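You operate a simulated robot arm through the tools that you are given. There is no shell and no other tool. Be economical: measure what you need, move in short steps, check, and stop when the job is done.

You run a simulated robot arm. Do the job below in one go: nothing can be reset, and whatever is moved stays where it is left.

JOB
Stack the bulb box that says "95" from the clear end of the green work bench on top of the bulb box labelled "72". Put the weight from the top of the green table on the printed stack. Open the right sideboard door, put the folded blue cloth from the upper shelf of the sideboard on the green board, then shut the door. Fetch the pad from the clear end of the green work bench and set it on the card there. Take the blue clip from the top of the wooden cart and leave it on the tile there. Push the dance drawer shut. Pull the rolls drawer open. Any order will do.

It is judged by the outcome, as a careful person would: the job done as asked, and still so three seconds after it is handed in. It fails if anything else is knocked over, pushed out of place, dropped, spilled or broken. Flat cloth is picked up by pressing the open fingertips on it (5 to 10 N) and closing them slowly along it; thin cloth reads only 2 to 8 mm in the jaws.

ROBOT AND FRAMES
A 6-joint arm with a two-finger gripper on a trunk, on a base that drives. Base frame: it is fixed to the floor where the robot stands at the start and does not move with it; the origin is under the middle of the robot, x ahead of it, y to its left, z up. Lengths are in m, angles in degrees, forces in N, time in s.
Its first joint turns from -69.0 to 172.0 degrees. Places, roughly: blue clip (5x6x2 cm) [-3, -0.5, 0.8]; bulb box [0.5, -0.25, 1]; card [0.5, 0.25, 1]; dance drawer [-2.7, -3.3, 0.3]; folded blue cloth (8x21x5 cm) [0.8, 6.8, 0.4]; green board (32x21x1 cm) [-2.8, 6.2, 0.7]; pad (13x9x2 cm) [0.7, 0, 0.9]; printed stack (21x15x1 cm) [-1.2, 5.6, 0.7]; right sideboard door [0.6, 6.8, 0.4]; rolls drawer [-4.9, -0.1, 0.8]; tile [-2.75, -0.75, 0.75]; weight [-1, 6, 0.75]. Payload 3 kg.
Tool frame: the origin (TCP) is the grasp point; the fingertips stand 0.03 m ahead of it; z points along the fingers, y is the line along which they close. The gripper opens to 0.096 m. The gripper's body begins 0.053 m behind the TCP.
Orientation is that of the tool frame in the base frame, as [roll, pitch, yaw] about the fixed x, y, z axes, in that order (R = Rz(yaw) Ry(pitch) Rx(roll)). With the fingers straight down and closing along the base's y, the tool's x points along the base's -x, its y along +y and its z along -z.

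CONTROLS
- The arm moves only by the tool servo_tool. Its arguments are lists of equal length, an entry for each row: "slide": the shift along the base's x, y, z in mm, a list of three; "turn": the turn, a rotation vector about the base's x, y, z in degrees, a list of three; "gripper": the finger opening in mm, from 0 to 96. In form: {"slide": [[tx, ty, tz], ...], "turn": [[wx, wy, wz], ...], "gripper": [gripper, ...]}. A call has 1 to 10 rows; each row shifts and turns the commanded pose from where the row before left it. Each row takes 0.2 s and may step no farther than 0.05 m and 8.6 degrees from the row before; otherwise, or with a gripper value out of range, the whole call is refused. A pose out of reach is approached as far as the arm can. The call stops where the force on the tool passes 40 N (or 10 N more than at its start, if that is more) or the arm is blocked; 0.2 s more then pass. The fingers move at their own pace (about 0.153 m/s each) and stop on an object; they squeeze with about 22 N. The grip force told is the motor's: it shows also when the fingers shut on nothing. Time passes only in rows, and 0.2 s behind the last, so rows that do not move let the fingers close. The reply holds the time, the measured pose of the TCP, the force on the tool along the base axes, the opening and the grip force, in the units named above and with some noise, with the torque about the TCP (base axes, N m) and any sound that the robot's microphone picked up.
- Cameras (640 x 400 px; columns grow to the right, rows downward): "scene" is now at [0.1224, -0.0069, 1.3465]; the picture's right is [-0.09, -1.00, -0.00], its down [-0.83, 0.08, -0.56] and it looks along [0.56, -0.05, -0.83] (base axes); focal length 230 px, centre (320, 200). "wrist" rides on the gripper at [0.073, 0.023, -0.083] in the tool frame; the picture's right is [-0.29, 0.96, 0.00], its down [-0.66, -0.20, -0.72] and it looks along [-0.69, -0.21, 0.69] (tool axes); focal length 247 px, centre (320, 200). There is no depth. A picture from a camera that has moved, and an enlarged one, comes with that camera's place and axes in the base frame and with its lens.
- get_image(camera): a new picture of that camera. No time passes.
- lift_body(by): slides the trunk up (or, below 0, down) by that many m; the arm and the scene camera ride with it, the base frame stays. It gives what a move gives, with no picture.
- steer(legs): drives the robot by 1 to 6 legs, each [ahead, left, turn to the left] in m, m and degrees, along the robot's own axes; the way and the turn of a leg run together, so that a leg with both is an arc; at most 1.5 m and 180 degrees a leg. The arm and the cameras ride along, it lands a little off, and it stops where it bumps. It gives what a move gives.
- pan_tilt(pan, tilt): turns the head with the scene camera to pan (to the left, within 86 degrees either way) and tilt (down, from -29 to 69), counted from straight ahead of the robot. It gives what a move gives.
- zoom(camera, box): a new picture of the part [left, top, right, bottom] of that camera's present view, enlarged. No time passes.
- close_job(): hands the job in; it is judged then, once.

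Work in short steps. Places have to be worked out from the pictures, the camera data and where the tool is seen: move nearer, look again, correct. Check each grasp and each placing, and mend what went wrong. You have 207 turns and 200 pictures in all, those below and enlarged ones among them. Open the gripper and draw the arm clear of the work before you hand the job in, unless the task says otherwise.

The tools are called after "Emit:" by a JSON object that holds its "method" and its "body". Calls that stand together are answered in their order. servo_tool: Moves the arm, as the interface text tells. Its arguments: {"type":"object","properties":{"slide":{"type":"array","items":{"type":"array","items":{"type":"number"}}},"turn":{"type":"array","items":{"type":"array","items":{"type":"number"}}},"gripper":{"type":"array","items":{"type":"number"}}},"required":["slide","turn","gripper"]} The other tools are called the same way: lift_body (by) slides the trunk up or down; steer (legs) drives the base; pan_tilt (pan, tilt) turns the head that bears the scene camera; get_image (camera) takes a picture; zoom (camera, box) takes an enlarged picture of a part of a camera's view; close_job () hands the job in.

At the start:

```text
time_s: 0.0
ee_pos: [0.0919, -0.2759, 0.4475]
tcp_rot: [-175.8, 4.5, -178.8]
wrist_force: [0.4, 0.0, -0.5]
torque: [0.01, -0.01, 0.01]
width: 0.096
finger_force: 0.0
trunk travel left (down, up): [-0.725, 0.215]
robot x, y, heading: [-0.0021, 0.0009, -0.3]
head pan, tilt: [-5.4, 56.1]
```

scene: 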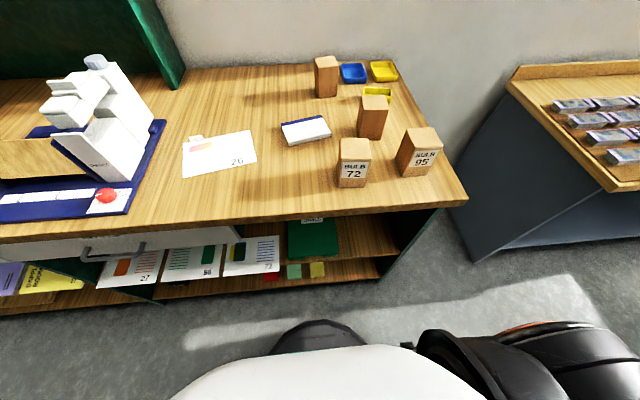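
wrist: 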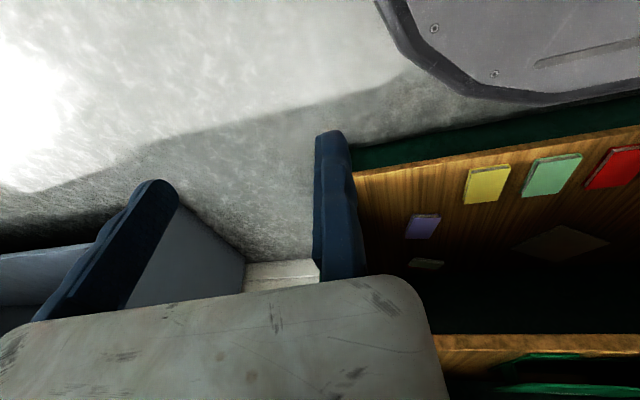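

The bench top looks to be at about z = 0.88 with its front edge at x ≈ 0.39, so the tool is below it. I'll lift the trunk to the top and then raise the arm straight up, clear of the edge.

Emit:
{"method": "lift_body", "body": {"by": 0.2}}

Emit:
{"method": "zoom", "body": {"camera": "scene", "box": [160, 40, 480, 240]}}

```text
time_s: 2.2
ee_pos: [0.0905, -0.2746, 0.6483]
tcp_rot: [-175.8, 4.6, -178.8]
wrist_force: [-0.9, 0.3, -0.7]
torque: [0.0, 0.0, -0.01]
width: 0.0961
finger_force: 0.1
trunk travel left (down, up): [-0.925, 0.015]
robot x, y, heading: [-0.001, -0.0001, 0.2]
head pan, tilt: [-5.4, 56.1]
```

```text
2.00 times, centred on (320, 140) of scene
camera zoom: at [0.1224, -0.007, 1.5465], right [-0.09, -1.0, 0.0], down [-0.83, 0.08, -0.56], along [0.56, -0.05, -0.83], focal length 459 px, centre (320, 320)
```

zoom: 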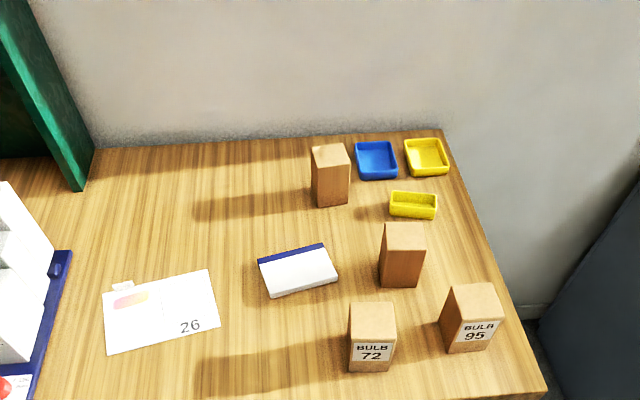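

Everything on the bench can be read now. Next I raise the tool straight up, well above the bench top, and see how far the arm reaches at this height.

Emit:
{"method": "servo_tool", "body": {"slide": [[0, 0, 45], [0, 0, 45], [0, 0, 45], [0, 0, 45], [0, 0, 45], [0, 0, 45], [0, 0, 45], [0, 0, 45], [0, 0, 45], [0, 0, 45]], "turn": [[0, 0, 0], [0, 0, 0], [0, 0, 0], [0, 0, 0], [0, 0, 0], [0, 0, 0], [0, 0, 0], [0, 0, 0], [0, 0, 0], [0, 0, 0]], "gripper": [96, 96, 96, 96, 96, 96, 96, 96, 96, 96]}}

Emit:
{"method": "get_image", "body": {"camera": "scene"}}

```text
time_s: 4.4
ee_pos: [0.1337, -0.2633, 0.953]
tcp_rot: [-175.9, 4.3, -178.8]
wrist_force: [0.0, -0.1, -0.4]
torque: [-0.01, 0.02, 0.0]
width: 0.0962
finger_force: 0.1
out of reach, approached as far as the arm can: row 6, 7, 8, 9, 10
trunk travel left (down, up): [-0.925, 0.015]
robot x, y, heading: [-0.0004, 0.0014, 0.2]
head pan, tilt: [-5.4, 56.1]
```

```text
196 pictures are left
camera scene: at [0.1229, -0.0073, 1.5465], right [-0.09, -1.0, 0.0], down [-0.83, 0.08, -0.56], along [0.56, -0.05, -0.83], focal length 230 px, centre (320, 200)
```

scene: 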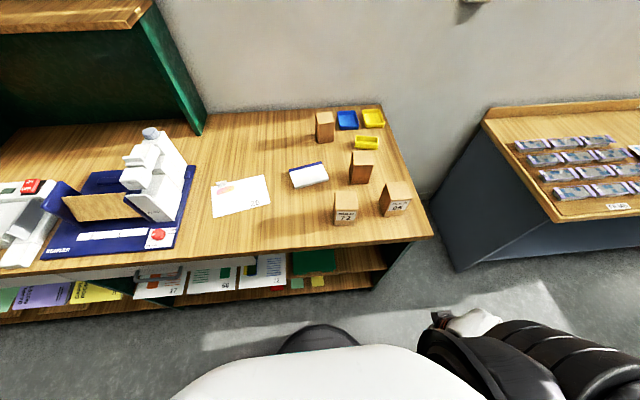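

With the tool pointing down, the arm tops out at z ≈ 0.95. I need to know how close the base can get to the bench, so I look steeply down and also take a wrist view.

Emit:
{"method": "pan_tilt", "body": {"pan": 0, "tilt": 69}}

Emit:
{"method": "get_image", "body": {"camera": "scene"}}

Emit:
{"method": "get_image", "body": {"camera": "wrist"}}

```text
time_s: 5.1
ee_pos: [0.1327, -0.2639, 0.9523]
tcp_rot: [-175.8, 4.4, -178.9]
wrist_force: [0.4, 0.2, 0.0]
torque: [0.0, 0.05, 0.01]
width: 0.0961
finger_force: 0.0
trunk travel left (down, up): [-0.925, 0.015]
robot x, y, heading: [-0.0003, 0.0017, -0.3]
head pan, tilt: [0.0, 68.8]
```

```text
195 pictures are left
camera scene: at [0.1076, -0.0004, 1.5325], right [0.0, -1.0, 0.0], down [-0.93, 0.0, -0.36], along [0.36, 0.0, -0.93], focal length 230 px, centre (320, 200)
```

scene: 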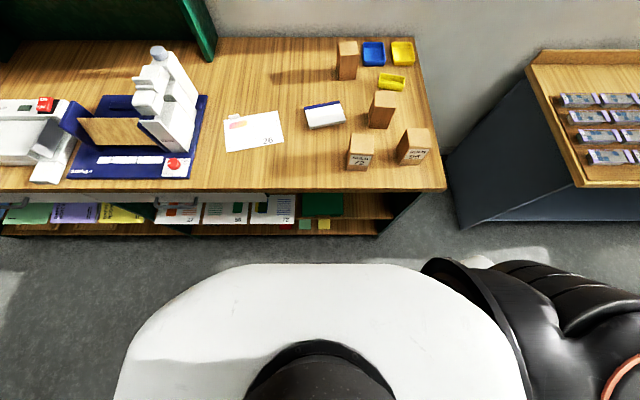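

```text
194 pictures are left
camera wrist: at [0.0522, -0.236, 1.028], right [0.28, 0.96, -0.05], down [0.6, -0.14, 0.79], along [0.75, -0.25, -0.62], focal length 247 px, centre (320, 200)
```

wrist: 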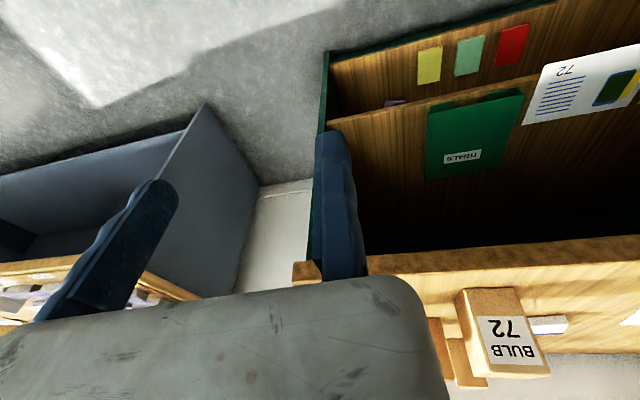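

The base seems able to move about 0.15 m nearer. Before driving, I test the arm's reach by swinging the tool to the front and tilting it forward about 40°, still short of the bench edge.

Emit:
{"method": "servo_tool", "body": {"slide": [[20, 20, 0], [20, 20, 0], [20, 20, 0], [20, 20, 10], [20, 20, 10], [20, 20, 10], [20, 10, 10], [20, 10, 10]], "turn": [[0, -6, 0], [0, -6, 0], [0, -6, 0], [0, -6, 0], [0, -6, 0], [0, -6, 0], [0, -6, 0], [0, 0, 0]], "gripper": [96, 96, 96, 96, 96, 96, 96, 96]}}

Emit:
{"method": "get_image", "body": {"camera": "scene"}}

```text
time_s: 5.9
ee_pos: [0.1913, -0.2488, 0.9554]
tcp_rot: [-166.2, 17.4, -162.2]
wrist_force: [-0.2, 0.0, -0.9]
torque: [0.01, 0.02, 0.03]
width: 0.096
finger_force: 0.1
trunk travel left (down, up): [-0.925, 0.015]
robot x, y, heading: [0.0028, -0.0001, 0.1]
head pan, tilt: [0.0, 68.8]
stopped in row 3: the arm was blocked; the commanded pose is now the measured one
```

```text
193 pictures are left
camera scene: at [0.1082, -0.0038, 1.5316], right [0.0, -1.0, 0.0], down [-0.93, 0.0, -0.36], along [0.36, 0.0, -0.93], focal length 230 px, centre (320, 200)
```

scene: 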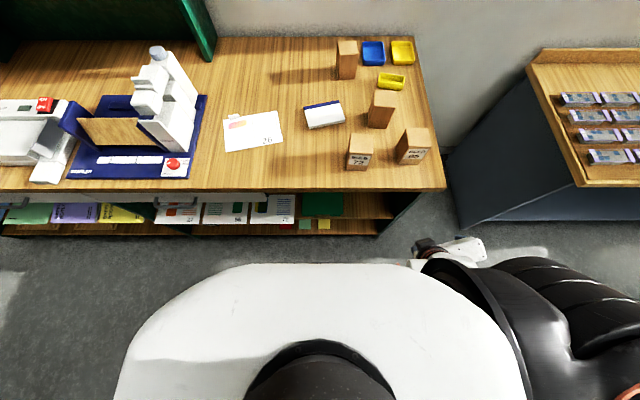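

The arm was blocked, probably by the robot's own torso. I look toward the arm to see how it is built.

Emit:
{"method": "pan_tilt", "body": {"pan": -60, "tilt": 55}}

Emit:
{"method": "get_image", "body": {"camera": "scene"}}

```text
time_s: 7.2
ee_pos: [0.1907, -0.2453, 0.9564]
tcp_rot: [-166.0, 17.4, -162.2]
wrist_force: [1.4, -0.4, 0.3]
torque: [0.04, -0.03, -0.02]
width: 0.0961
finger_force: 0.1
trunk travel left (down, up): [-0.925, 0.015]
robot x, y, heading: [-0.0004, 0.0034, 0.0]
head pan, tilt: [-60.0, 55.0]
```

```text
192 pictures are left
camera scene: at [0.0878, -0.0622, 1.5479], right [-0.87, -0.5, 0.0], down [-0.41, 0.71, -0.57], along [0.29, -0.5, -0.82], focal length 230 px, centre (320, 200)
```

scene: 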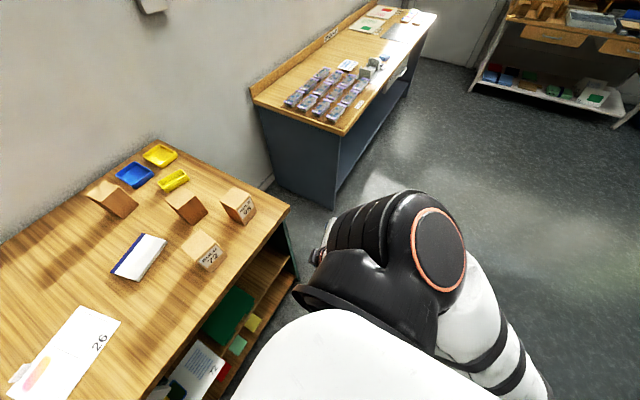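

The elbow sits back near the robot's axis, with the arm mounted around it. I try a pure swing about the robot's upright axis (turning the tool along with it), so that mainly the first joint moves.

Emit:
{"method": "servo_tool", "body": {"slide": [[32.8, 29.5, 0], [27.9, 33.2, 0], [22.9, 36.7, 0], [17.7, 39.6, 0]], "turn": [[0, 0, 8], [0, 0, 8], [0, 0, 8], [0, 0, 8]], "gripper": [96, 96, 96, 96]}}

Emit:
{"method": "get_image", "body": {"camera": "scene"}}

```text
time_s: 7.7
ee_pos: [0.238, -0.256, 0.9667]
tcp_rot: [-156.8, 9.9, -139.5]
wrist_force: [-0.6, -0.7, 0.8]
torque: [0.0, 0.0, 0.02]
width: 0.0964
finger_force: 0.1
out of reach, approached as far as the arm can: row 2
trunk travel left (down, up): [-0.925, 0.015]
robot x, y, heading: [0.0012, -0.0011, -0.3]
head pan, tilt: [-60.0, 55.0]
stopped in row 2: the arm was blocked; the commanded pose is now the measured one
```

```text
191 pictures are left
camera scene: at [0.0914, -0.0627, 1.5469], right [-0.87, -0.5, 0.0], down [-0.41, 0.71, -0.57], along [0.28, -0.5, -0.82], focal length 230 px, centre (320, 200)
```

scene: 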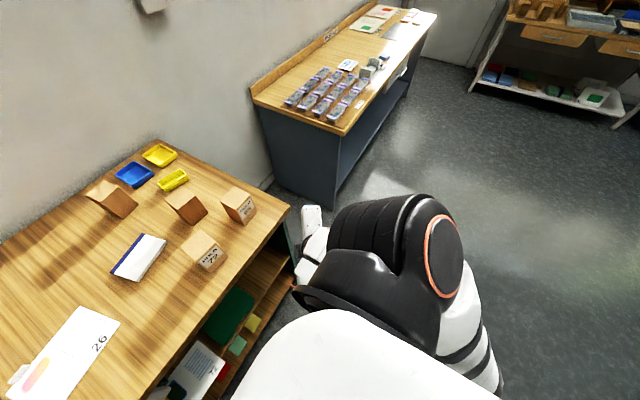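

The arm hangs from the robot's right side (around y ≈ -0.25), so swinging inward blocks on the body. I'll square the tool up facing ahead, tilted 30° forward, and then test straight forward reach along that line.

Emit:
{"method": "servo_tool", "body": {"slide": [[0, 0, 0], [0, 0, 0], [0, 0, 0], [0, 0, 0], [0, 0, 0], [0, 0, 0], [0, 0, 0]], "turn": [[4.6, -1.9, -5.3], [4.6, -1.9, -5.3], [4.6, -1.9, -5.3], [4.6, -1.9, -5.3], [4.6, -1.9, -5.3], [4.6, -1.9, -5.3], [0, 0, 0]], "gripper": [96, 96, 96, 96, 96, 96, 96]}}

Emit:
{"method": "servo_tool", "body": {"slide": [[30, 0, 0], [30, 0, 0], [30, 0, 0]], "turn": [[0, 0, 0], [0, 0, 0], [0, 0, 0]], "gripper": [96, 96, 96]}}

Emit:
{"method": "get_image", "body": {"camera": "scene"}}

```text
time_s: 9.3
ee_pos: [0.2342, -0.2558, 0.9684]
tcp_rot: [-180.0, 30.2, 179.7]
wrist_force: [0.0, -0.4, 0.5]
torque: [0.02, -0.01, 0.01]
width: 0.0958
finger_force: 0.0
trunk travel left (down, up): [-0.925, 0.015]
robot x, y, heading: [-0.0013, 0.0024, -0.1]
head pan, tilt: [-60.0, 55.0]
```

```text
time_s: 10.1
ee_pos: [0.3254, -0.2548, 0.9689]
tcp_rot: [-179.9, 30.3, 179.8]
wrist_force: [0.8, -0.8, 0.1]
torque: [0.0, 0.04, 0.01]
width: 0.096
finger_force: 0.0
trunk travel left (down, up): [-0.925, 0.015]
robot x, y, heading: [0.0009, 0.0004, -0.1]
head pan, tilt: [-60.0, 55.0]
```

```text
190 pictures are left
camera scene: at [0.0893, -0.062, 1.5478], right [-0.87, -0.5, 0.0], down [-0.41, 0.71, -0.57], along [0.29, -0.5, -0.82], focal length 230 px, centre (320, 200)
```

scene: 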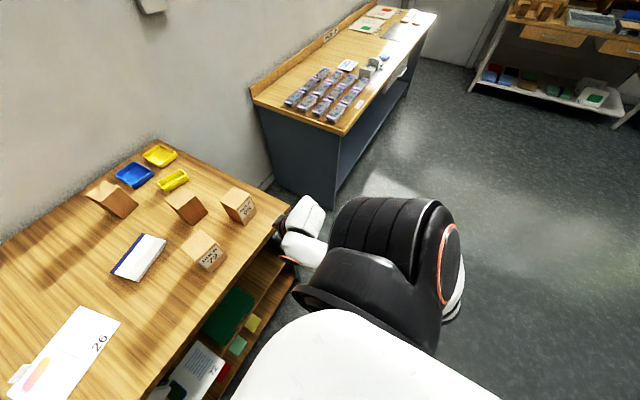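

Forward reach works well when the tool tilts ahead. I keep extending and tilt further to find the limit, staying in front of box 95.

Emit:
{"method": "servo_tool", "body": {"slide": [[10, 0, 8], [10, 0, 8], [10, 0, 8], [10, 0, 8]], "turn": [[0, -7, 0], [0, -7, 0], [0, -7, 0], [0, -7, 0]], "gripper": [96, 96, 96, 96]}}

Emit:
{"method": "get_image", "body": {"camera": "wrist"}}

Emit:
{"method": "zoom", "body": {"camera": "scene", "box": [80, 120, 400, 320]}}

```text
time_s: 11.1
ee_pos: [0.3655, -0.255, 0.9999]
tcp_rot: [-179.9, 58.3, 179.8]
wrist_force: [0.6, -0.4, -0.1]
torque: [0.02, 0.02, 0.0]
width: 0.0959
finger_force: 0.1
trunk travel left (down, up): [-0.925, 0.015]
robot x, y, heading: [0.0016, -0.0009, -0.2]
head pan, tilt: [-60.0, 55.0]
```

```text
189 pictures are left
camera wrist: at [0.2538, -0.2324, 0.9822], right [0.16, 0.96, 0.25], down [-0.27, -0.2, 0.94], along [0.95, -0.22, 0.23], focal length 247 px, centre (320, 200)
```

wrist: 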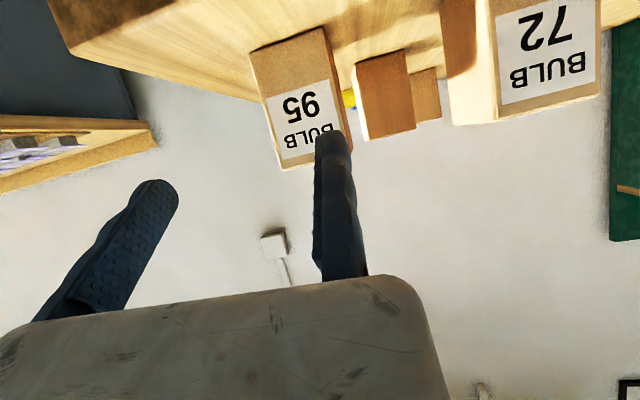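

```text
2.00 times, centred on (240, 220) of scene
camera zoom: at [0.0878, -0.0623, 1.5479], right [-0.87, -0.5, 0.0], down [-0.41, 0.71, -0.57], along [0.29, -0.5, -0.82], focal length 459 px, centre (480, 160)
```

zoom: 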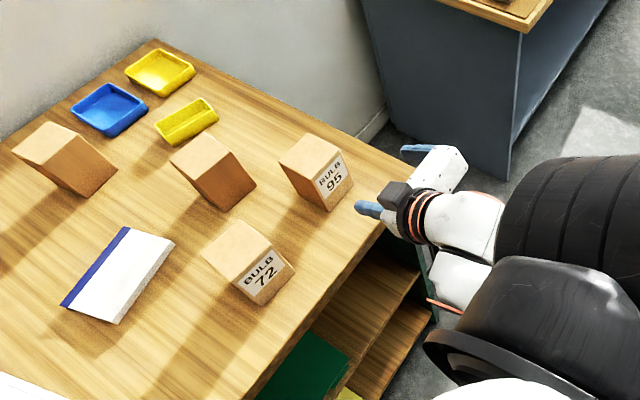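

From both views, the bench top is at z ≈ 0.90. Box 95's front face is at x ≈ 0.477 (y −0.309 to −0.246, top ≈ 1.0), and box 72's front face is at x ≈ 0.460, y ≈ −0.12. I retract slightly, align y with box 95, and drive 8 cm nearer.

Emit:
{"method": "servo_tool", "body": {"slide": [[-25, -12, 0], [-25, -12, 0], [0, 0, 0]], "turn": [[0, 0, 0], [0, 0, 0], [0, 0, 0]], "gripper": [96, 96, 96]}}

Emit:
{"method": "steer", "body": {"legs": [[0.08, 0, 0]]}}

Emit:
{"method": "get_image", "body": {"camera": "wrist"}}

```text
time_s: 11.9
ee_pos: [0.3234, -0.2822, 1.0011]
tcp_rot: [-177.7, 57.1, -179.9]
wrist_force: [-0.1, -0.4, -0.7]
torque: [-0.02, -0.03, -0.04]
width: 0.0958
finger_force: 0.0
out of reach, approached as far as the arm can: row 2
trunk travel left (down, up): [-0.925, 0.015]
robot x, y, heading: [-0.0003, -0.0016, -0.1]
head pan, tilt: [-60.0, 55.0]
```

```text
time_s: 12.9
ee_pos: [0.4022, -0.284, 1.0008]
tcp_rot: [-177.9, 57.1, 179.6]
wrist_force: [-0.2, 0.3, -0.2]
torque: [-0.01, 0.0, 0.01]
width: 0.0961
finger_force: 0.0
trunk travel left (down, up): [-0.925, 0.015]
robot x, y, heading: [0.082, -0.0015, -0.2]
head pan, tilt: [-60.0, 55.0]
```

```text
187 pictures are left
camera wrist: at [0.2923, -0.258, 0.9845], right [0.19, 0.95, 0.23], down [-0.26, -0.18, 0.95], along [0.95, -0.24, 0.21], focal length 247 px, centre (320, 200)
```

wrist: 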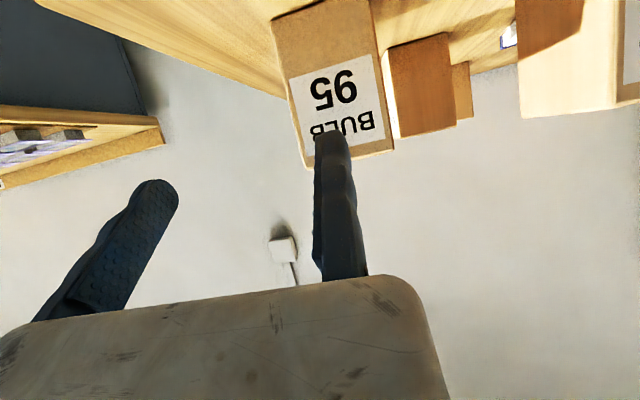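

Box 95's centre is confirmed at y ≈ −0.277 with its top at 1.0. I lower to mid-height, slide forward around the box, and stop to check.

Emit:
{"method": "servo_tool", "body": {"slide": [[0, 7, -20], [0, 0, -20], [20, 0, 0], [20, 0, 0], [20, 0, 0], [20, 0, 0], [20, 0, 0]], "turn": [[0, 0, 0], [0, 0, 0], [0, 0, 0], [0, 0, 0], [0, 0, 0], [0, 0, 0], [0, 0, 0]], "gripper": [96, 96, 96, 96, 96, 96, 96]}}

Emit:
{"method": "get_image", "body": {"camera": "wrist"}}

Emit:
{"method": "zoom", "body": {"camera": "scene", "box": [80, 120, 400, 320]}}

```text
time_s: 14.5
ee_pos: [0.5017, -0.2784, 0.9608]
tcp_rot: [-178.0, 57.1, 179.8]
wrist_force: [0.5, 0.8, -1.0]
torque: [0.01, 0.02, 0.0]
width: 0.096
finger_force: 0.1
trunk travel left (down, up): [-0.925, 0.015]
robot x, y, heading: [0.0775, 0.0049, 0.0]
head pan, tilt: [-60.0, 55.0]
```

```text
186 pictures are left
camera wrist: at [0.3913, -0.2514, 0.9448], right [0.19, 0.95, 0.23], down [-0.25, -0.18, 0.95], along [0.95, -0.24, 0.21], focal length 247 px, centre (320, 200)
```

wrist: 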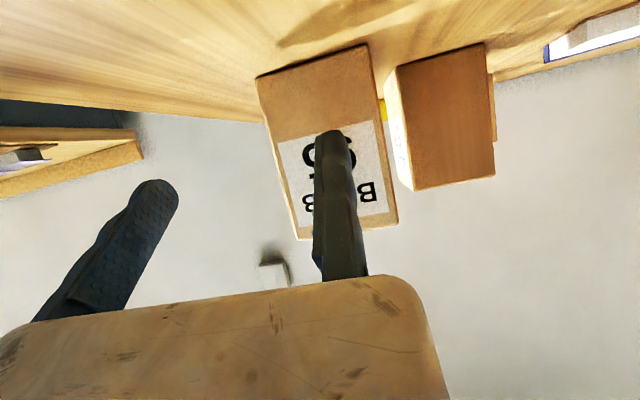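

```text
2.00 times, centred on (240, 220) of scene
camera zoom: at [0.1699, -0.0625, 1.5478], right [-0.87, -0.5, 0.0], down [-0.41, 0.71, -0.57], along [0.29, -0.5, -0.82], focal length 459 px, centre (480, 160)
```

zoom: 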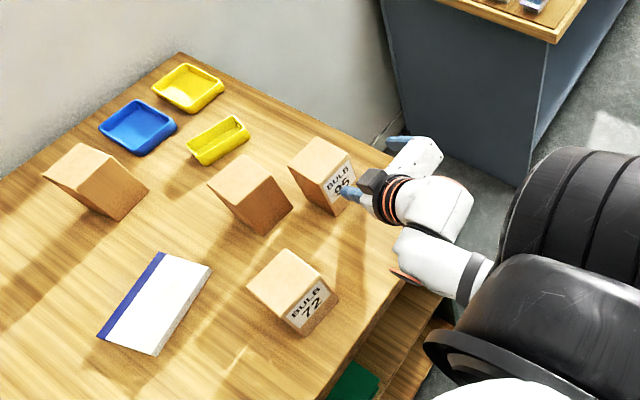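

The left finger is in front of the label and has slid box 95 about 5 cm back. The jaws seem to sit about 5 cm further right than I assumed from the TCP. I back off and close the fingers in free air to see where they really meet.

Emit:
{"method": "servo_tool", "body": {"slide": [[-20, 0, 0], [-20, 0, 0], [-20, 0, 0], [-20, 0, 0], [0, 0, 0], [0, 0, 0], [0, 0, 0]], "turn": [[0, 0, 0], [0, 0, 0], [0, 0, 0], [0, 0, 0], [0, 0, 0], [0, 0, 0], [0, 0, 0]], "gripper": [96, 96, 96, 0, 0, 0, 0]}}

Emit:
{"method": "get_image", "body": {"camera": "wrist"}}

Emit:
{"method": "zoom", "body": {"camera": "scene", "box": [80, 120, 400, 320]}}

```text
time_s: 16.1
ee_pos: [0.4232, -0.2773, 0.9632]
tcp_rot: [-178.0, 57.1, 179.7]
wrist_force: [0.1, -0.1, 0.1]
torque: [0.01, 0.0, 0.0]
width: 0.0002
finger_force: 22.1
trunk travel left (down, up): [-0.925, 0.015]
robot x, y, heading: [0.0823, -0.0021, -0.4]
head pan, tilt: [-60.0, 55.0]
```

```text
184 pictures are left
camera wrist: at [0.3127, -0.2502, 0.9451], right [0.19, 0.95, 0.23], down [-0.25, -0.18, 0.95], along [0.95, -0.24, 0.21], focal length 247 px, centre (320, 200)
```

wrist: 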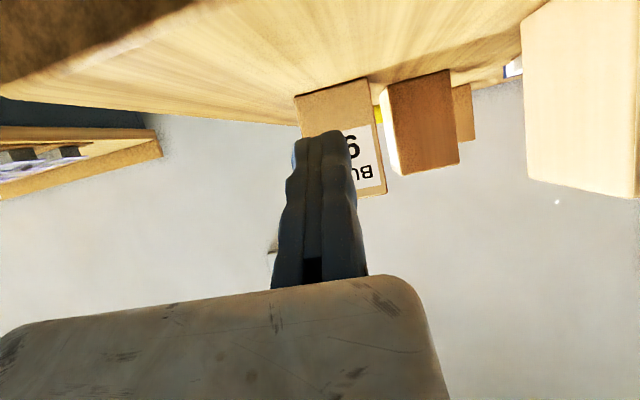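

```text
2.00 times, centred on (240, 220) of scene
camera zoom: at [0.1688, -0.0626, 1.5479], right [-0.87, -0.5, 0.0], down [-0.41, 0.71, -0.57], along [0.29, -0.5, -0.82], focal length 459 px, centre (480, 160)
```

zoom: 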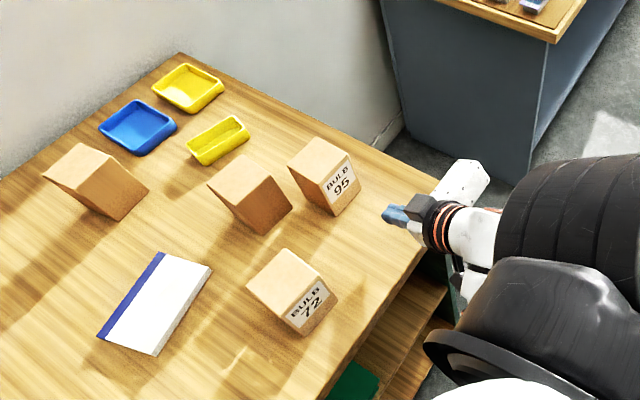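

So the left (+y) finger stays put and only the right one moves: the jaw spans from the TCP out to 96 mm on the tool's −y side. Box 95 now stands at face x ≈ 0.533, y −0.307 to −0.246. I open, move the fixed finger to y ≈ −0.236, and advance beside the box.

Emit:
{"method": "servo_tool", "body": {"slide": [[0, 20, 0], [0, 21, 0], [0, 0, 0], [25, 0, 0], [25, 0, 0], [25, 0, 0]], "turn": [[0, 0, 0], [0, 0, 0], [0, 0, 0], [0, 0, 0], [0, 0, 0], [0, 0, 0]], "gripper": [96, 96, 96, 96, 96, 96]}}

Emit:
{"method": "get_image", "body": {"camera": "wrist"}}

```text
time_s: 17.5
ee_pos: [0.5, -0.2366, 0.9595]
tcp_rot: [-177.8, 57.0, 179.7]
wrist_force: [0.5, -0.2, 0.1]
torque: [-0.02, 0.0, 0.03]
width: 0.0957
finger_force: 0.0
trunk travel left (down, up): [-0.925, 0.015]
robot x, y, heading: [0.083, -0.0019, -0.1]
head pan, tilt: [-60.0, 55.0]
```

```text
182 pictures are left
camera wrist: at [0.3905, -0.2092, 0.9433], right [0.19, 0.95, 0.23], down [-0.25, -0.18, 0.95], along [0.95, -0.24, 0.21], focal length 247 px, centre (320, 200)
```

wrist: 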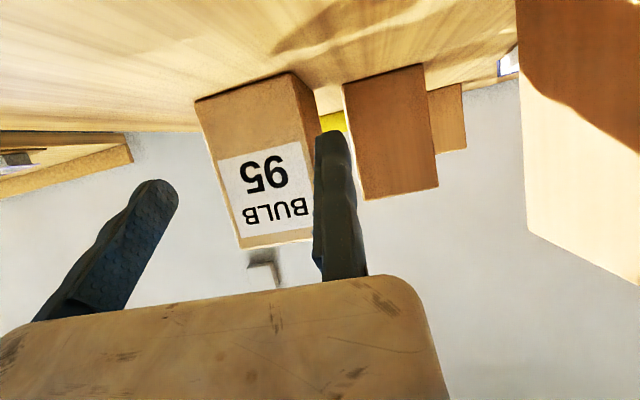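

The box now sits between the fingers, with a few mm of clearance to the fixed one. I advance 50 mm and close slowly.

Emit:
{"method": "servo_tool", "body": {"slide": [[20, 0, 0], [20, 0, 0], [10, 0, 0], [0, 0, 0], [0, 0, 0], [0, 0, 0], [0, 0, 0]], "turn": [[0, 0, 0], [0, 0, 0], [0, 0, 0], [0, 0, 0], [0, 0, 0], [0, 0, 0], [0, 0, 0]], "gripper": [96, 96, 96, 80, 70, 50, 50]}}

Emit:
{"method": "get_image", "body": {"camera": "wrist"}}

```text
time_s: 19.1
ee_pos: [0.5485, -0.2362, 0.96]
tcp_rot: [-177.9, 57.2, 179.7]
wrist_force: [0.3, -0.8, 1.1]
torque: [-0.02, -0.05, -0.02]
width: 0.0644
finger_force: 22.1
trunk travel left (down, up): [-0.925, 0.015]
robot x, y, heading: [0.0845, -0.0005, -0.4]
head pan, tilt: [-60.0, 55.0]
```

```text
181 pictures are left
camera wrist: at [0.4384, -0.21, 0.944], right [0.19, 0.95, 0.23], down [-0.25, -0.18, 0.95], along [0.95, -0.24, 0.21], focal length 247 px, centre (320, 200)
```

wrist: 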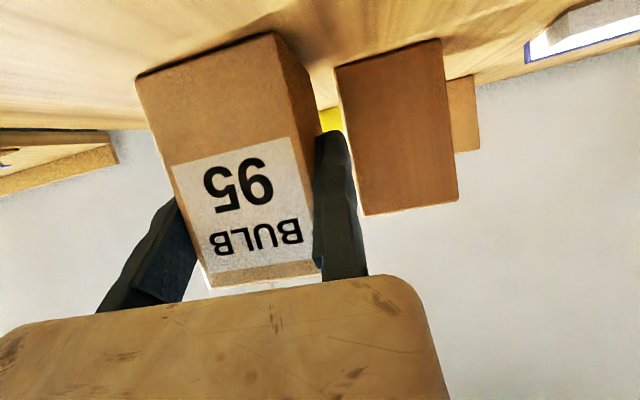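

The grip holds at 64 mm width. I lift straight up in steps to clear box 72's top.

Emit:
{"method": "servo_tool", "body": {"slide": [[0, 0, 15], [0, 0, 20], [0, 0, 20], [0, 0, 20], [0, 0, 20], [0, 0, 20], [-25, 0, 5], [-25, 0, 0], [-25, 0, 0]], "turn": [[0, 0, 0], [0, 0, 0], [0, 0, 0], [0, 0, 0], [0, 0, 0], [0, 0, 0], [0, 0, 0], [0, 0, 0], [0, 0, 0]], "gripper": [50, 50, 50, 50, 50, 50, 50, 50, 50]}}

Emit:
{"method": "pan_tilt", "body": {"pan": -30, "tilt": 50}}

Emit:
{"method": "get_image", "body": {"camera": "scene"}}

```text
time_s: 21.1
ee_pos: [0.4735, -0.2359, 1.0821]
tcp_rot: [-177.9, 57.1, 179.8]
wrist_force: [-0.5, 1.4, -1.0]
torque: [0.02, 0.0, 0.02]
width: 0.0643
finger_force: 22.6
trunk travel left (down, up): [-0.925, 0.015]
robot x, y, heading: [0.0821, -0.0026, -0.2]
head pan, tilt: [-60.0, 55.0]
```

```text
time_s: 22.1
ee_pos: [0.4742, -0.2352, 1.081]
tcp_rot: [-177.9, 57.2, 179.7]
wrist_force: [0.0, -0.6, 0.2]
torque: [0.02, -0.03, -0.06]
width: 0.064
finger_force: 22.1
trunk travel left (down, up): [-0.925, 0.015]
robot x, y, heading: [0.0811, 0.0047, 0.1]
head pan, tilt: [-30.0, 50.0]
```

```text
180 pictures are left
camera scene: at [0.1998, -0.039, 1.5543], right [-0.5, -0.86, 0.0], down [-0.66, 0.38, -0.64], along [0.56, -0.32, -0.77], focal length 230 px, centre (320, 200)
```

scene: 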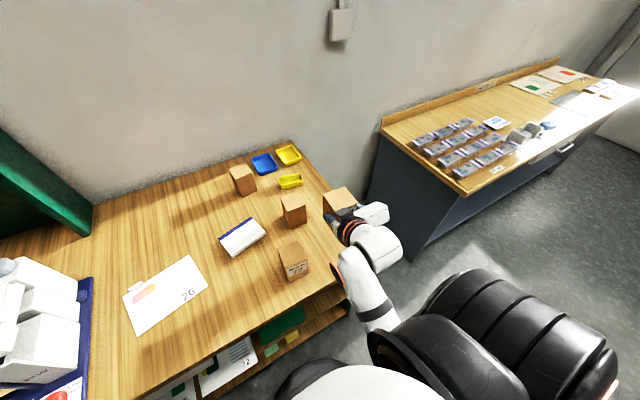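

The box is up with its bottom at about 1.02. I drive left 0.149 m to bring it over box 72.

Emit:
{"method": "steer", "body": {"legs": [[0, 0.149, 0]]}}

Emit:
{"method": "get_image", "body": {"camera": "wrist"}}

Emit:
{"method": "zoom", "body": {"camera": "scene", "box": [220, 130, 460, 280]}}

```text
time_s: 23.5
ee_pos: [0.4751, -0.0863, 1.0808]
tcp_rot: [-178.1, 57.0, 179.7]
wrist_force: [1.0, -0.4, -1.0]
torque: [0.03, 0.03, 0.01]
width: 0.0643
finger_force: 22.2
trunk travel left (down, up): [-0.925, 0.015]
robot x, y, heading: [0.0811, 0.151, -0.4]
head pan, tilt: [-30.0, 50.0]
```

```text
179 pictures are left
camera wrist: at [0.3645, -0.06, 1.0641], right [0.19, 0.95, 0.23], down [-0.25, -0.18, 0.95], along [0.95, -0.24, 0.21], focal length 247 px, centre (320, 200)
```

wrist: 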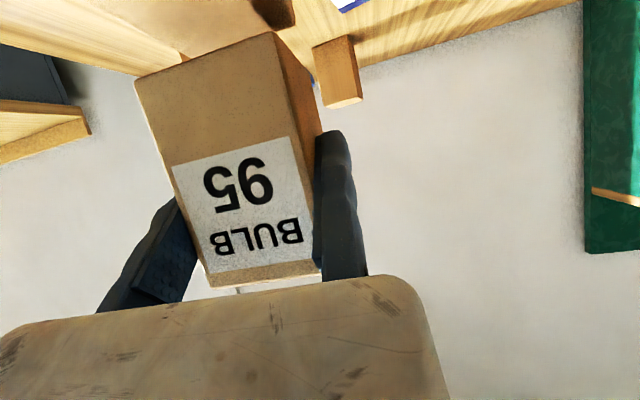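

```text
2.67 times, centred on (340, 205) of scene
camera zoom: at [0.2001, 0.1085, 1.5543], right [-0.5, -0.87, 0.0], down [-0.66, 0.39, -0.64], along [0.56, -0.32, -0.77], focal length 612 px, centre (267, 187)
```

zoom: 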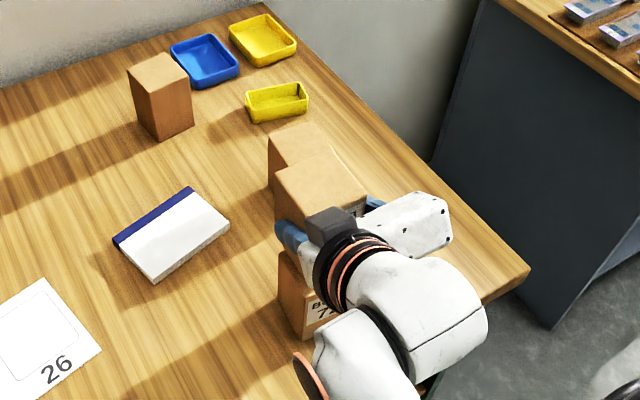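

Held box 95 sits at y −0.148 to −0.087 with its face at x 0.460, which matches box 72 to within a few mm. I lower gently in small steps, watching the force.

Emit:
{"method": "servo_tool", "body": {"slide": [[0, -2, -6], [0, 0, -5], [0, 0, -3], [0, 0, -2], [0, 0, -2]], "turn": [[0, 0, 0], [0, 0, 0], [0, 0, 0], [0, 0, 0], [0, 0, 0]], "gripper": [50, 50, 50, 50, 50]}}

Emit:
{"method": "servo_tool", "body": {"slide": [[0, 0, -2], [0, 0, -1], [0, 0, -1]], "turn": [[0, 0, 0], [0, 0, 0], [0, 0, 0]], "gripper": [50, 50, 50]}}

Emit:
{"method": "zoom", "body": {"camera": "scene", "box": [260, 160, 380, 280]}}

```text
time_s: 24.7
ee_pos: [0.4761, -0.0866, 1.0634]
tcp_rot: [-177.9, 57.0, 179.8]
wrist_force: [-1.1, 0.5, -1.1]
torque: [0.03, 0.03, 0.01]
width: 0.0641
finger_force: 22.5
trunk travel left (down, up): [-0.925, 0.015]
robot x, y, heading: [0.0819, 0.1513, -0.2]
head pan, tilt: [-30.0, 50.0]
```

```text
time_s: 25.5
ee_pos: [0.4748, -0.087, 1.0607]
tcp_rot: [-177.7, 57.3, 179.8]
wrist_force: [1.9, -1.4, 5.5]
torque: [0.0, -0.1, 0.03]
width: 0.0645
finger_force: 22.0
trunk travel left (down, up): [-0.925, 0.015]
robot x, y, heading: [0.082, 0.1461, -0.1]
head pan, tilt: [-30.0, 50.0]
```

```text
3.33 times, centred on (320, 220) of scene
camera zoom: at [0.1993, 0.1113, 1.5545], right [-0.5, -0.87, 0.0], down [-0.66, 0.38, -0.64], along [0.56, -0.32, -0.77], focal length 765 px, centre (320, 133)
```

zoom: 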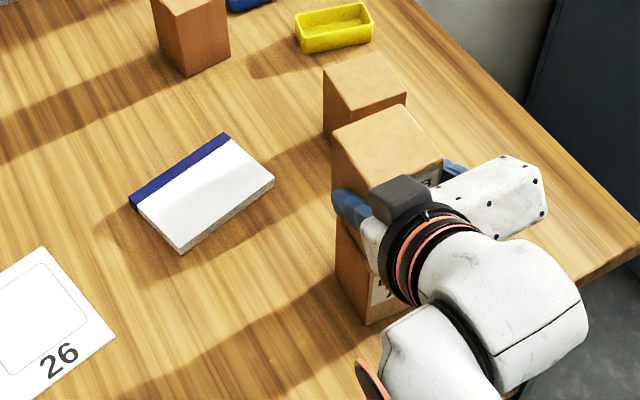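

Contact is made (about 5.5 N up). I open, ease the fixed finger 5 mm off to the left, and back straight out.

Emit:
{"method": "servo_tool", "body": {"slide": [[0, 0, 0], [0, 0, 0], [0, 5, 0], [-15, 0, 0], [-25, 0, 0], [-25, 0, 0]], "turn": [[0, 0, 0], [0, 0, 0], [0, 0, 0], [0, 0, 0], [0, 0, 0], [0, 0, 0]], "gripper": [75, 90, 90, 90, 90, 90]}}

Emit:
{"method": "get_image", "body": {"camera": "wrist"}}

Emit:
{"method": "zoom", "body": {"camera": "scene", "box": [200, 130, 440, 280]}}

```text
time_s: 26.9
ee_pos: [0.4082, -0.0852, 1.0578]
tcp_rot: [-178.0, 57.2, 179.8]
wrist_force: [-0.5, 0.1, -0.4]
torque: [0.0, -0.01, 0.0]
width: 0.09
finger_force: 0.2
out of reach, approached as far as the arm can: row 6
trunk travel left (down, up): [-0.925, 0.015]
robot x, y, heading: [0.08, 0.1494, -0.0]
head pan, tilt: [-30.0, 50.0]
```

```text
176 pictures are left
camera wrist: at [0.2974, -0.0586, 1.0413], right [0.19, 0.95, 0.23], down [-0.26, -0.18, 0.95], along [0.95, -0.24, 0.21], focal length 247 px, centre (320, 200)
```

wrist: 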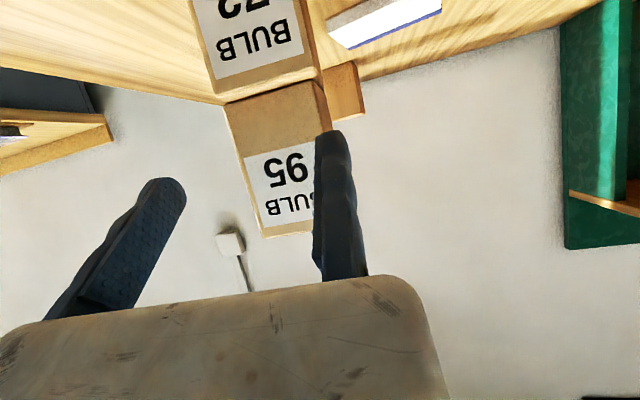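

```text
2.67 times, centred on (320, 205) of scene
camera zoom: at [0.1983, 0.1101, 1.5545], right [-0.5, -0.87, 0.0], down [-0.66, 0.38, -0.64], along [0.56, -0.32, -0.77], focal length 612 px, centre (320, 187)
```

zoom: 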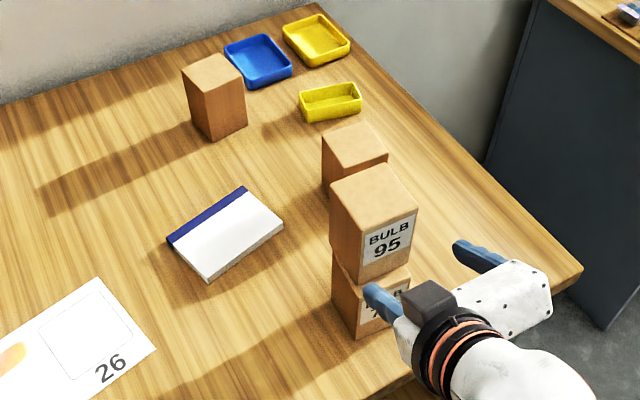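

Box 95 stands squarely on 72. Next is the pad, at about (0.66, −0.015) with its long side roughly along y, and the card centred near (0.607, 0.228). I move left to open bench space and look down to judge base clearance.

Emit:
{"method": "steer", "body": {"legs": [[0, 0.16, 0]]}}

Emit:
{"method": "pan_tilt", "body": {"pan": -10, "tilt": 55}}

Emit:
{"method": "get_image", "body": {"camera": "scene"}}

```text
time_s: 28.3
ee_pos: [0.4106, 0.0745, 1.0573]
tcp_rot: [-178.0, 57.1, 179.9]
wrist_force: [-0.9, -0.3, 0.7]
torque: [-0.01, -0.01, 0.01]
width: 0.0901
finger_force: 0.1
trunk travel left (down, up): [-0.925, 0.015]
robot x, y, heading: [0.0811, 0.3098, 0.3]
head pan, tilt: [-30.0, 50.0]
```

```text
time_s: 29.1
ee_pos: [0.4085, 0.0774, 1.0576]
tcp_rot: [-178.0, 57.2, -180.0]
wrist_force: [0.8, 0.5, 0.2]
torque: [-0.01, -0.01, 0.0]
width: 0.09
finger_force: 0.0
trunk travel left (down, up): [-0.925, 0.015]
robot x, y, heading: [0.0814, 0.3058, 0.4]
head pan, tilt: [-10.0, 55.0]
```

```text
174 pictures are left
camera scene: at [0.2039, 0.2977, 1.5479], right [-0.17, -0.99, 0.0], down [-0.81, 0.14, -0.57], along [0.57, -0.1, -0.82], focal length 230 px, centre (320, 200)
```

scene: 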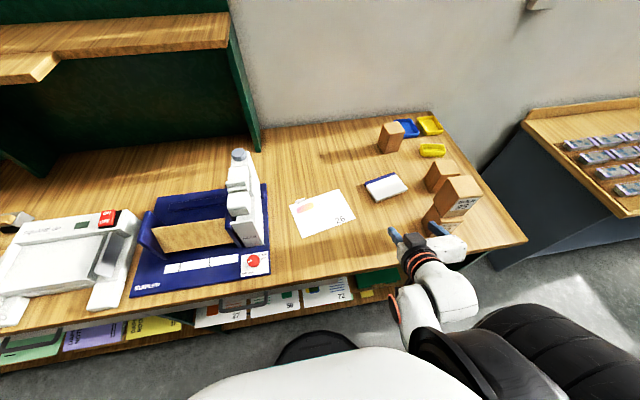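

I test whether the tool can point nearly straight down this far forward, over bare bench at z ≈ 1.06.

Emit:
{"method": "servo_tool", "body": {"slide": [[20, 0, 0], [20, 0, 0], [20, 0, 0], [20, 0, 0], [15, 0, 0], [15, 0, 0], [0, 0, 0]], "turn": [[0, 8, 0], [0, 8, 0], [0, 8, 0], [0, 8, 0], [0, 8, 0], [0, 8, 0], [0, 8, 0]], "gripper": [96, 96, 96, 96, 96, 96, 96]}}

Emit:
{"method": "get_image", "body": {"camera": "scene"}}

```text
time_s: 30.7
ee_pos: [0.5398, 0.0763, 1.0253]
tcp_rot: [-177.9, 1.0, -179.8]
wrist_force: [0.6, 0.7, 0.9]
torque: [0.03, 0.03, 0.01]
width: 0.0962
finger_force: 0.1
out of reach, approached as far as the arm can: row 6, 7
trunk travel left (down, up): [-0.925, 0.015]
robot x, y, heading: [0.0799, 0.3108, 0.1]
head pan, tilt: [-10.0, 55.0]
```

```text
173 pictures are left
camera scene: at [0.2066, 0.2973, 1.5477], right [-0.17, -0.99, 0.0], down [-0.81, 0.14, -0.57], along [0.56, -0.1, -0.82], focal length 230 px, centre (320, 200)
```

scene: 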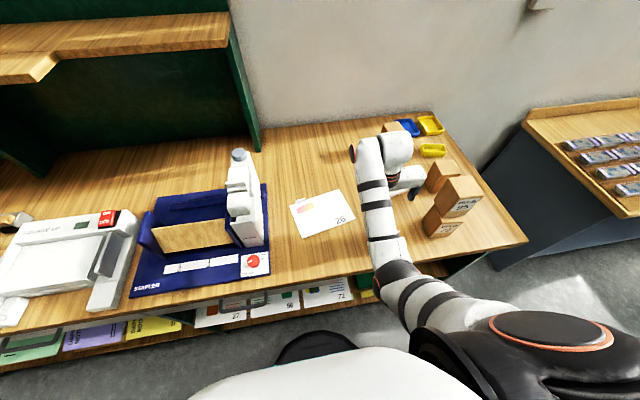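

The arm reaches well ahead pointing straight down. For the pad I need the jaws closing along x, with the fixed finger on the near side. I turn the tool about the vertical by +80° first.

Emit:
{"method": "servo_tool", "body": {"slide": [[0, 0, 0], [0, 0, 0], [0, 0, 0], [0, 0, 0], [0, 0, 0], [0, 0, 0], [0, 0, 0], [0, 0, 0], [0, 0, 0], [0, 0, 0]], "turn": [[0, 0, 8], [0, 0, 8], [0, 0, 8], [0, 0, 8], [0, 0, 8], [0, 0, 8], [0, 0, 8], [0, 0, 8], [0, 0, 8], [0, 0, 8]], "gripper": [96, 96, 96, 96, 96, 96, 96, 96, 96, 96]}}

Emit:
{"method": "get_image", "body": {"camera": "wrist"}}

```text
time_s: 32.9
ee_pos: [0.5384, 0.0776, 1.0255]
tcp_rot: [-177.9, 1.1, -99.8]
wrist_force: [-0.1, -0.3, -0.3]
torque: [0.02, 0.01, 0.01]
width: 0.096
finger_force: 0.1
trunk travel left (down, up): [-0.925, 0.015]
robot x, y, heading: [0.0804, 0.3066, 0.3]
head pan, tilt: [-10.0, 55.0]
```

```text
172 pictures are left
camera wrist: at [0.4984, 0.009, 1.1058], right [-0.89, 0.45, -0.03], down [0.28, 0.61, 0.74], along [0.35, 0.65, -0.67], focal length 247 px, centre (320, 200)
```

wrist: 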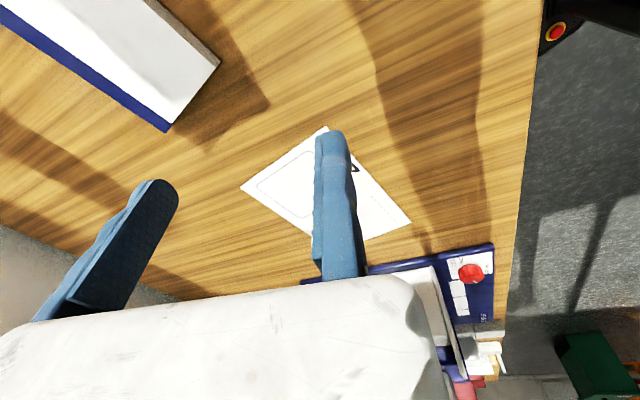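

The turn works, and the pad's corners agree from both cameras: width about 82 mm, rotated about 14°. I drive 4 cm closer, then finish the turn and hover with the fixed finger just off the pad's near edge.

Emit:
{"method": "steer", "body": {"legs": [[0.04, 0, 0]]}}

Emit:
{"method": "servo_tool", "body": {"slide": [[8, -26, 0], [8, -26, -10], [8, -26, -10], [8, -26, -10]], "turn": [[0, 0, 8], [0, 0, 8], [0, 0, 8], [0, 0, 0]], "gripper": [96, 96, 96, 96]}}

Emit:
{"method": "get_image", "body": {"camera": "scene"}}

Emit:
{"method": "get_image", "body": {"camera": "wrist"}}

```text
time_s: 33.8
ee_pos: [0.5734, 0.0774, 1.0266]
tcp_rot: [-177.7, 1.2, -100.1]
wrist_force: [0.1, 0.3, 0.0]
torque: [0.03, -0.05, 0.0]
width: 0.0961
finger_force: 0.0
trunk travel left (down, up): [-0.925, 0.015]
robot x, y, heading: [0.1219, 0.3113, 0.1]
head pan, tilt: [-10.0, 55.0]
```

```text
time_s: 34.8
ee_pos: [0.6075, -0.0293, 0.9947]
tcp_rot: [-177.9, 1.1, -75.9]
wrist_force: [0.2, 0.0, -0.2]
torque: [0.02, -0.04, 0.01]
width: 0.096
finger_force: 0.0
trunk travel left (down, up): [-0.925, 0.015]
robot x, y, heading: [0.1231, 0.3103, 0.4]
head pan, tilt: [-10.0, 55.0]
```

```text
171 pictures are left
camera scene: at [0.2432, 0.2955, 1.5478], right [-0.17, -0.99, 0.0], down [-0.81, 0.14, -0.57], along [0.57, -0.1, -0.82], focal length 230 px, centre (320, 200)
```

scene: 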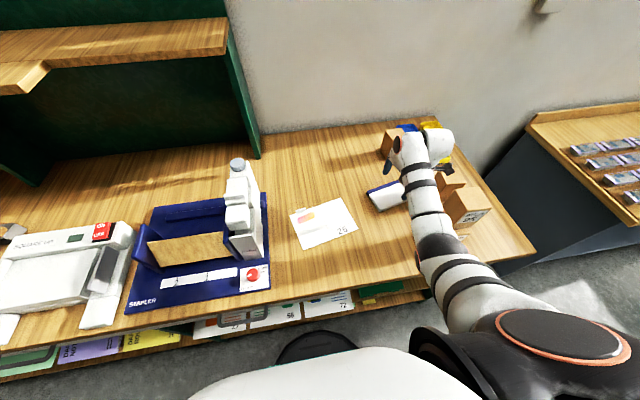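

```text
170 pictures are left
camera wrist: at [0.6006, -0.1094, 1.0752], right [-1.0, 0.05, -0.03], down [0.01, 0.67, 0.74], along [0.06, 0.74, -0.67], focal length 247 px, centre (320, 200)
```

wrist: 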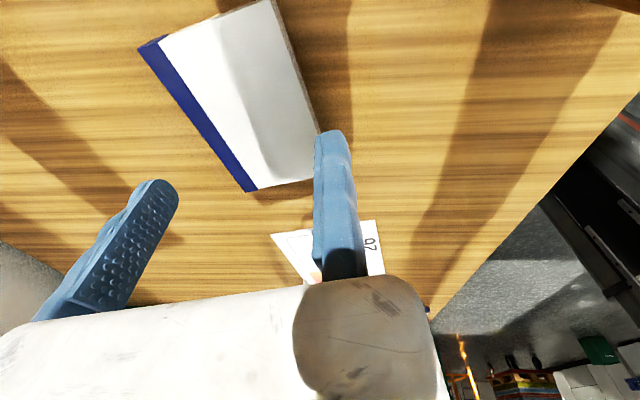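

The pad lies between the open fingers, with about 1 cm clearance on each side. I lower in small steps until the tips are just above the bench, then check.

Emit:
{"method": "servo_tool", "body": {"slide": [[0, 0, -15], [0, 0, -15], [0, 0, -12], [0, 0, -10], [0, 0, -5]], "turn": [[0, 0, 0], [0, 0, 0], [0, 0, 0], [0, 0, 0], [0, 0, 0]], "gripper": [96, 96, 96, 96, 96]}}

Emit:
{"method": "get_image", "body": {"camera": "wrist"}}

Emit:
{"method": "zoom", "body": {"camera": "scene", "box": [320, 100, 560, 250]}}

```text
time_s: 36.0
ee_pos: [0.609, -0.027, 0.939]
tcp_rot: [-177.9, 0.9, -76.1]
wrist_force: [0.4, 0.5, 0.6]
torque: [0.03, 0.0, -0.04]
width: 0.0961
finger_force: 0.0
trunk travel left (down, up): [-0.925, 0.015]
robot x, y, heading: [0.12, 0.3072, 0.1]
head pan, tilt: [-10.0, 55.0]
```

```text
169 pictures are left
camera wrist: at [0.6005, -0.1062, 1.0199], right [-1.0, 0.06, -0.03], down [0.01, 0.67, 0.74], along [0.06, 0.74, -0.67], focal length 247 px, centre (320, 200)
```

wrist: 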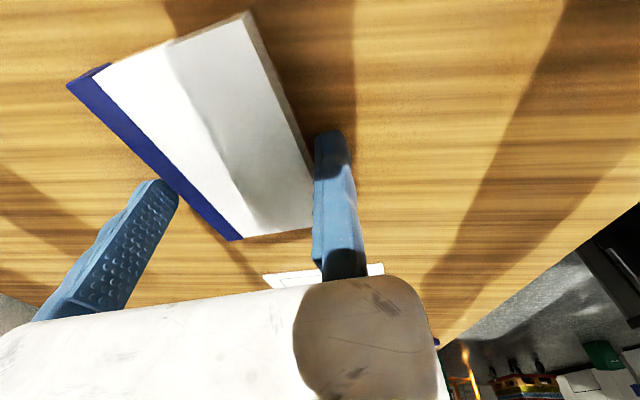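

```text
2.67 times, centred on (440, 175) of scene
camera zoom: at [0.2433, 0.2972, 1.5478], right [-0.17, -0.99, 0.0], down [-0.81, 0.14, -0.57], along [0.57, -0.1, -0.82], focal length 612 px, centre (0, 267)
```

zoom: 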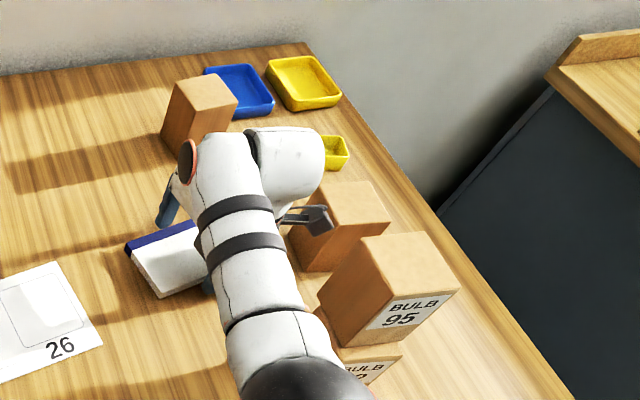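

Both fingers straddle the pad with no contact. I lower 3 mm more and close slowly.

Emit:
{"method": "servo_tool", "body": {"slide": [[0, 0, -3], [0, 0, 0], [0, 0, 0], [0, 0, 0], [0, 0, 0], [0, 0, 0]], "turn": [[0, 0, 0], [0, 0, 0], [0, 0, 0], [0, 0, 0], [0, 0, 0], [0, 0, 0]], "gripper": [96, 88, 80, 72, 66, 66]}}

Emit:
{"method": "get_image", "body": {"camera": "wrist"}}

```text
time_s: 37.4
ee_pos: [0.6083, -0.0272, 0.9366]
tcp_rot: [-177.9, 1.1, -76.0]
wrist_force: [0.7, -0.3, 0.8]
torque: [-0.01, -0.07, -0.01]
width: 0.0846
finger_force: 21.9
trunk travel left (down, up): [-0.925, 0.015]
robot x, y, heading: [0.1231, 0.3082, 0.2]
head pan, tilt: [-10.0, 55.0]
```

```text
167 pictures are left
camera wrist: at [0.6007, -0.1052, 1.0167], right [-1.0, 0.06, -0.03], down [0.02, 0.67, 0.74], along [0.06, 0.74, -0.67], focal length 247 px, centre (320, 200)
```

wrist: 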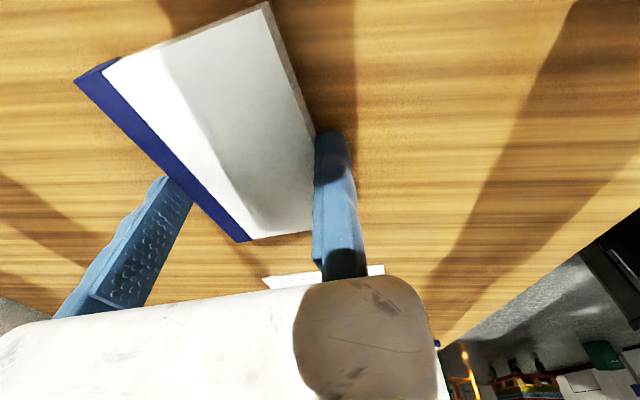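

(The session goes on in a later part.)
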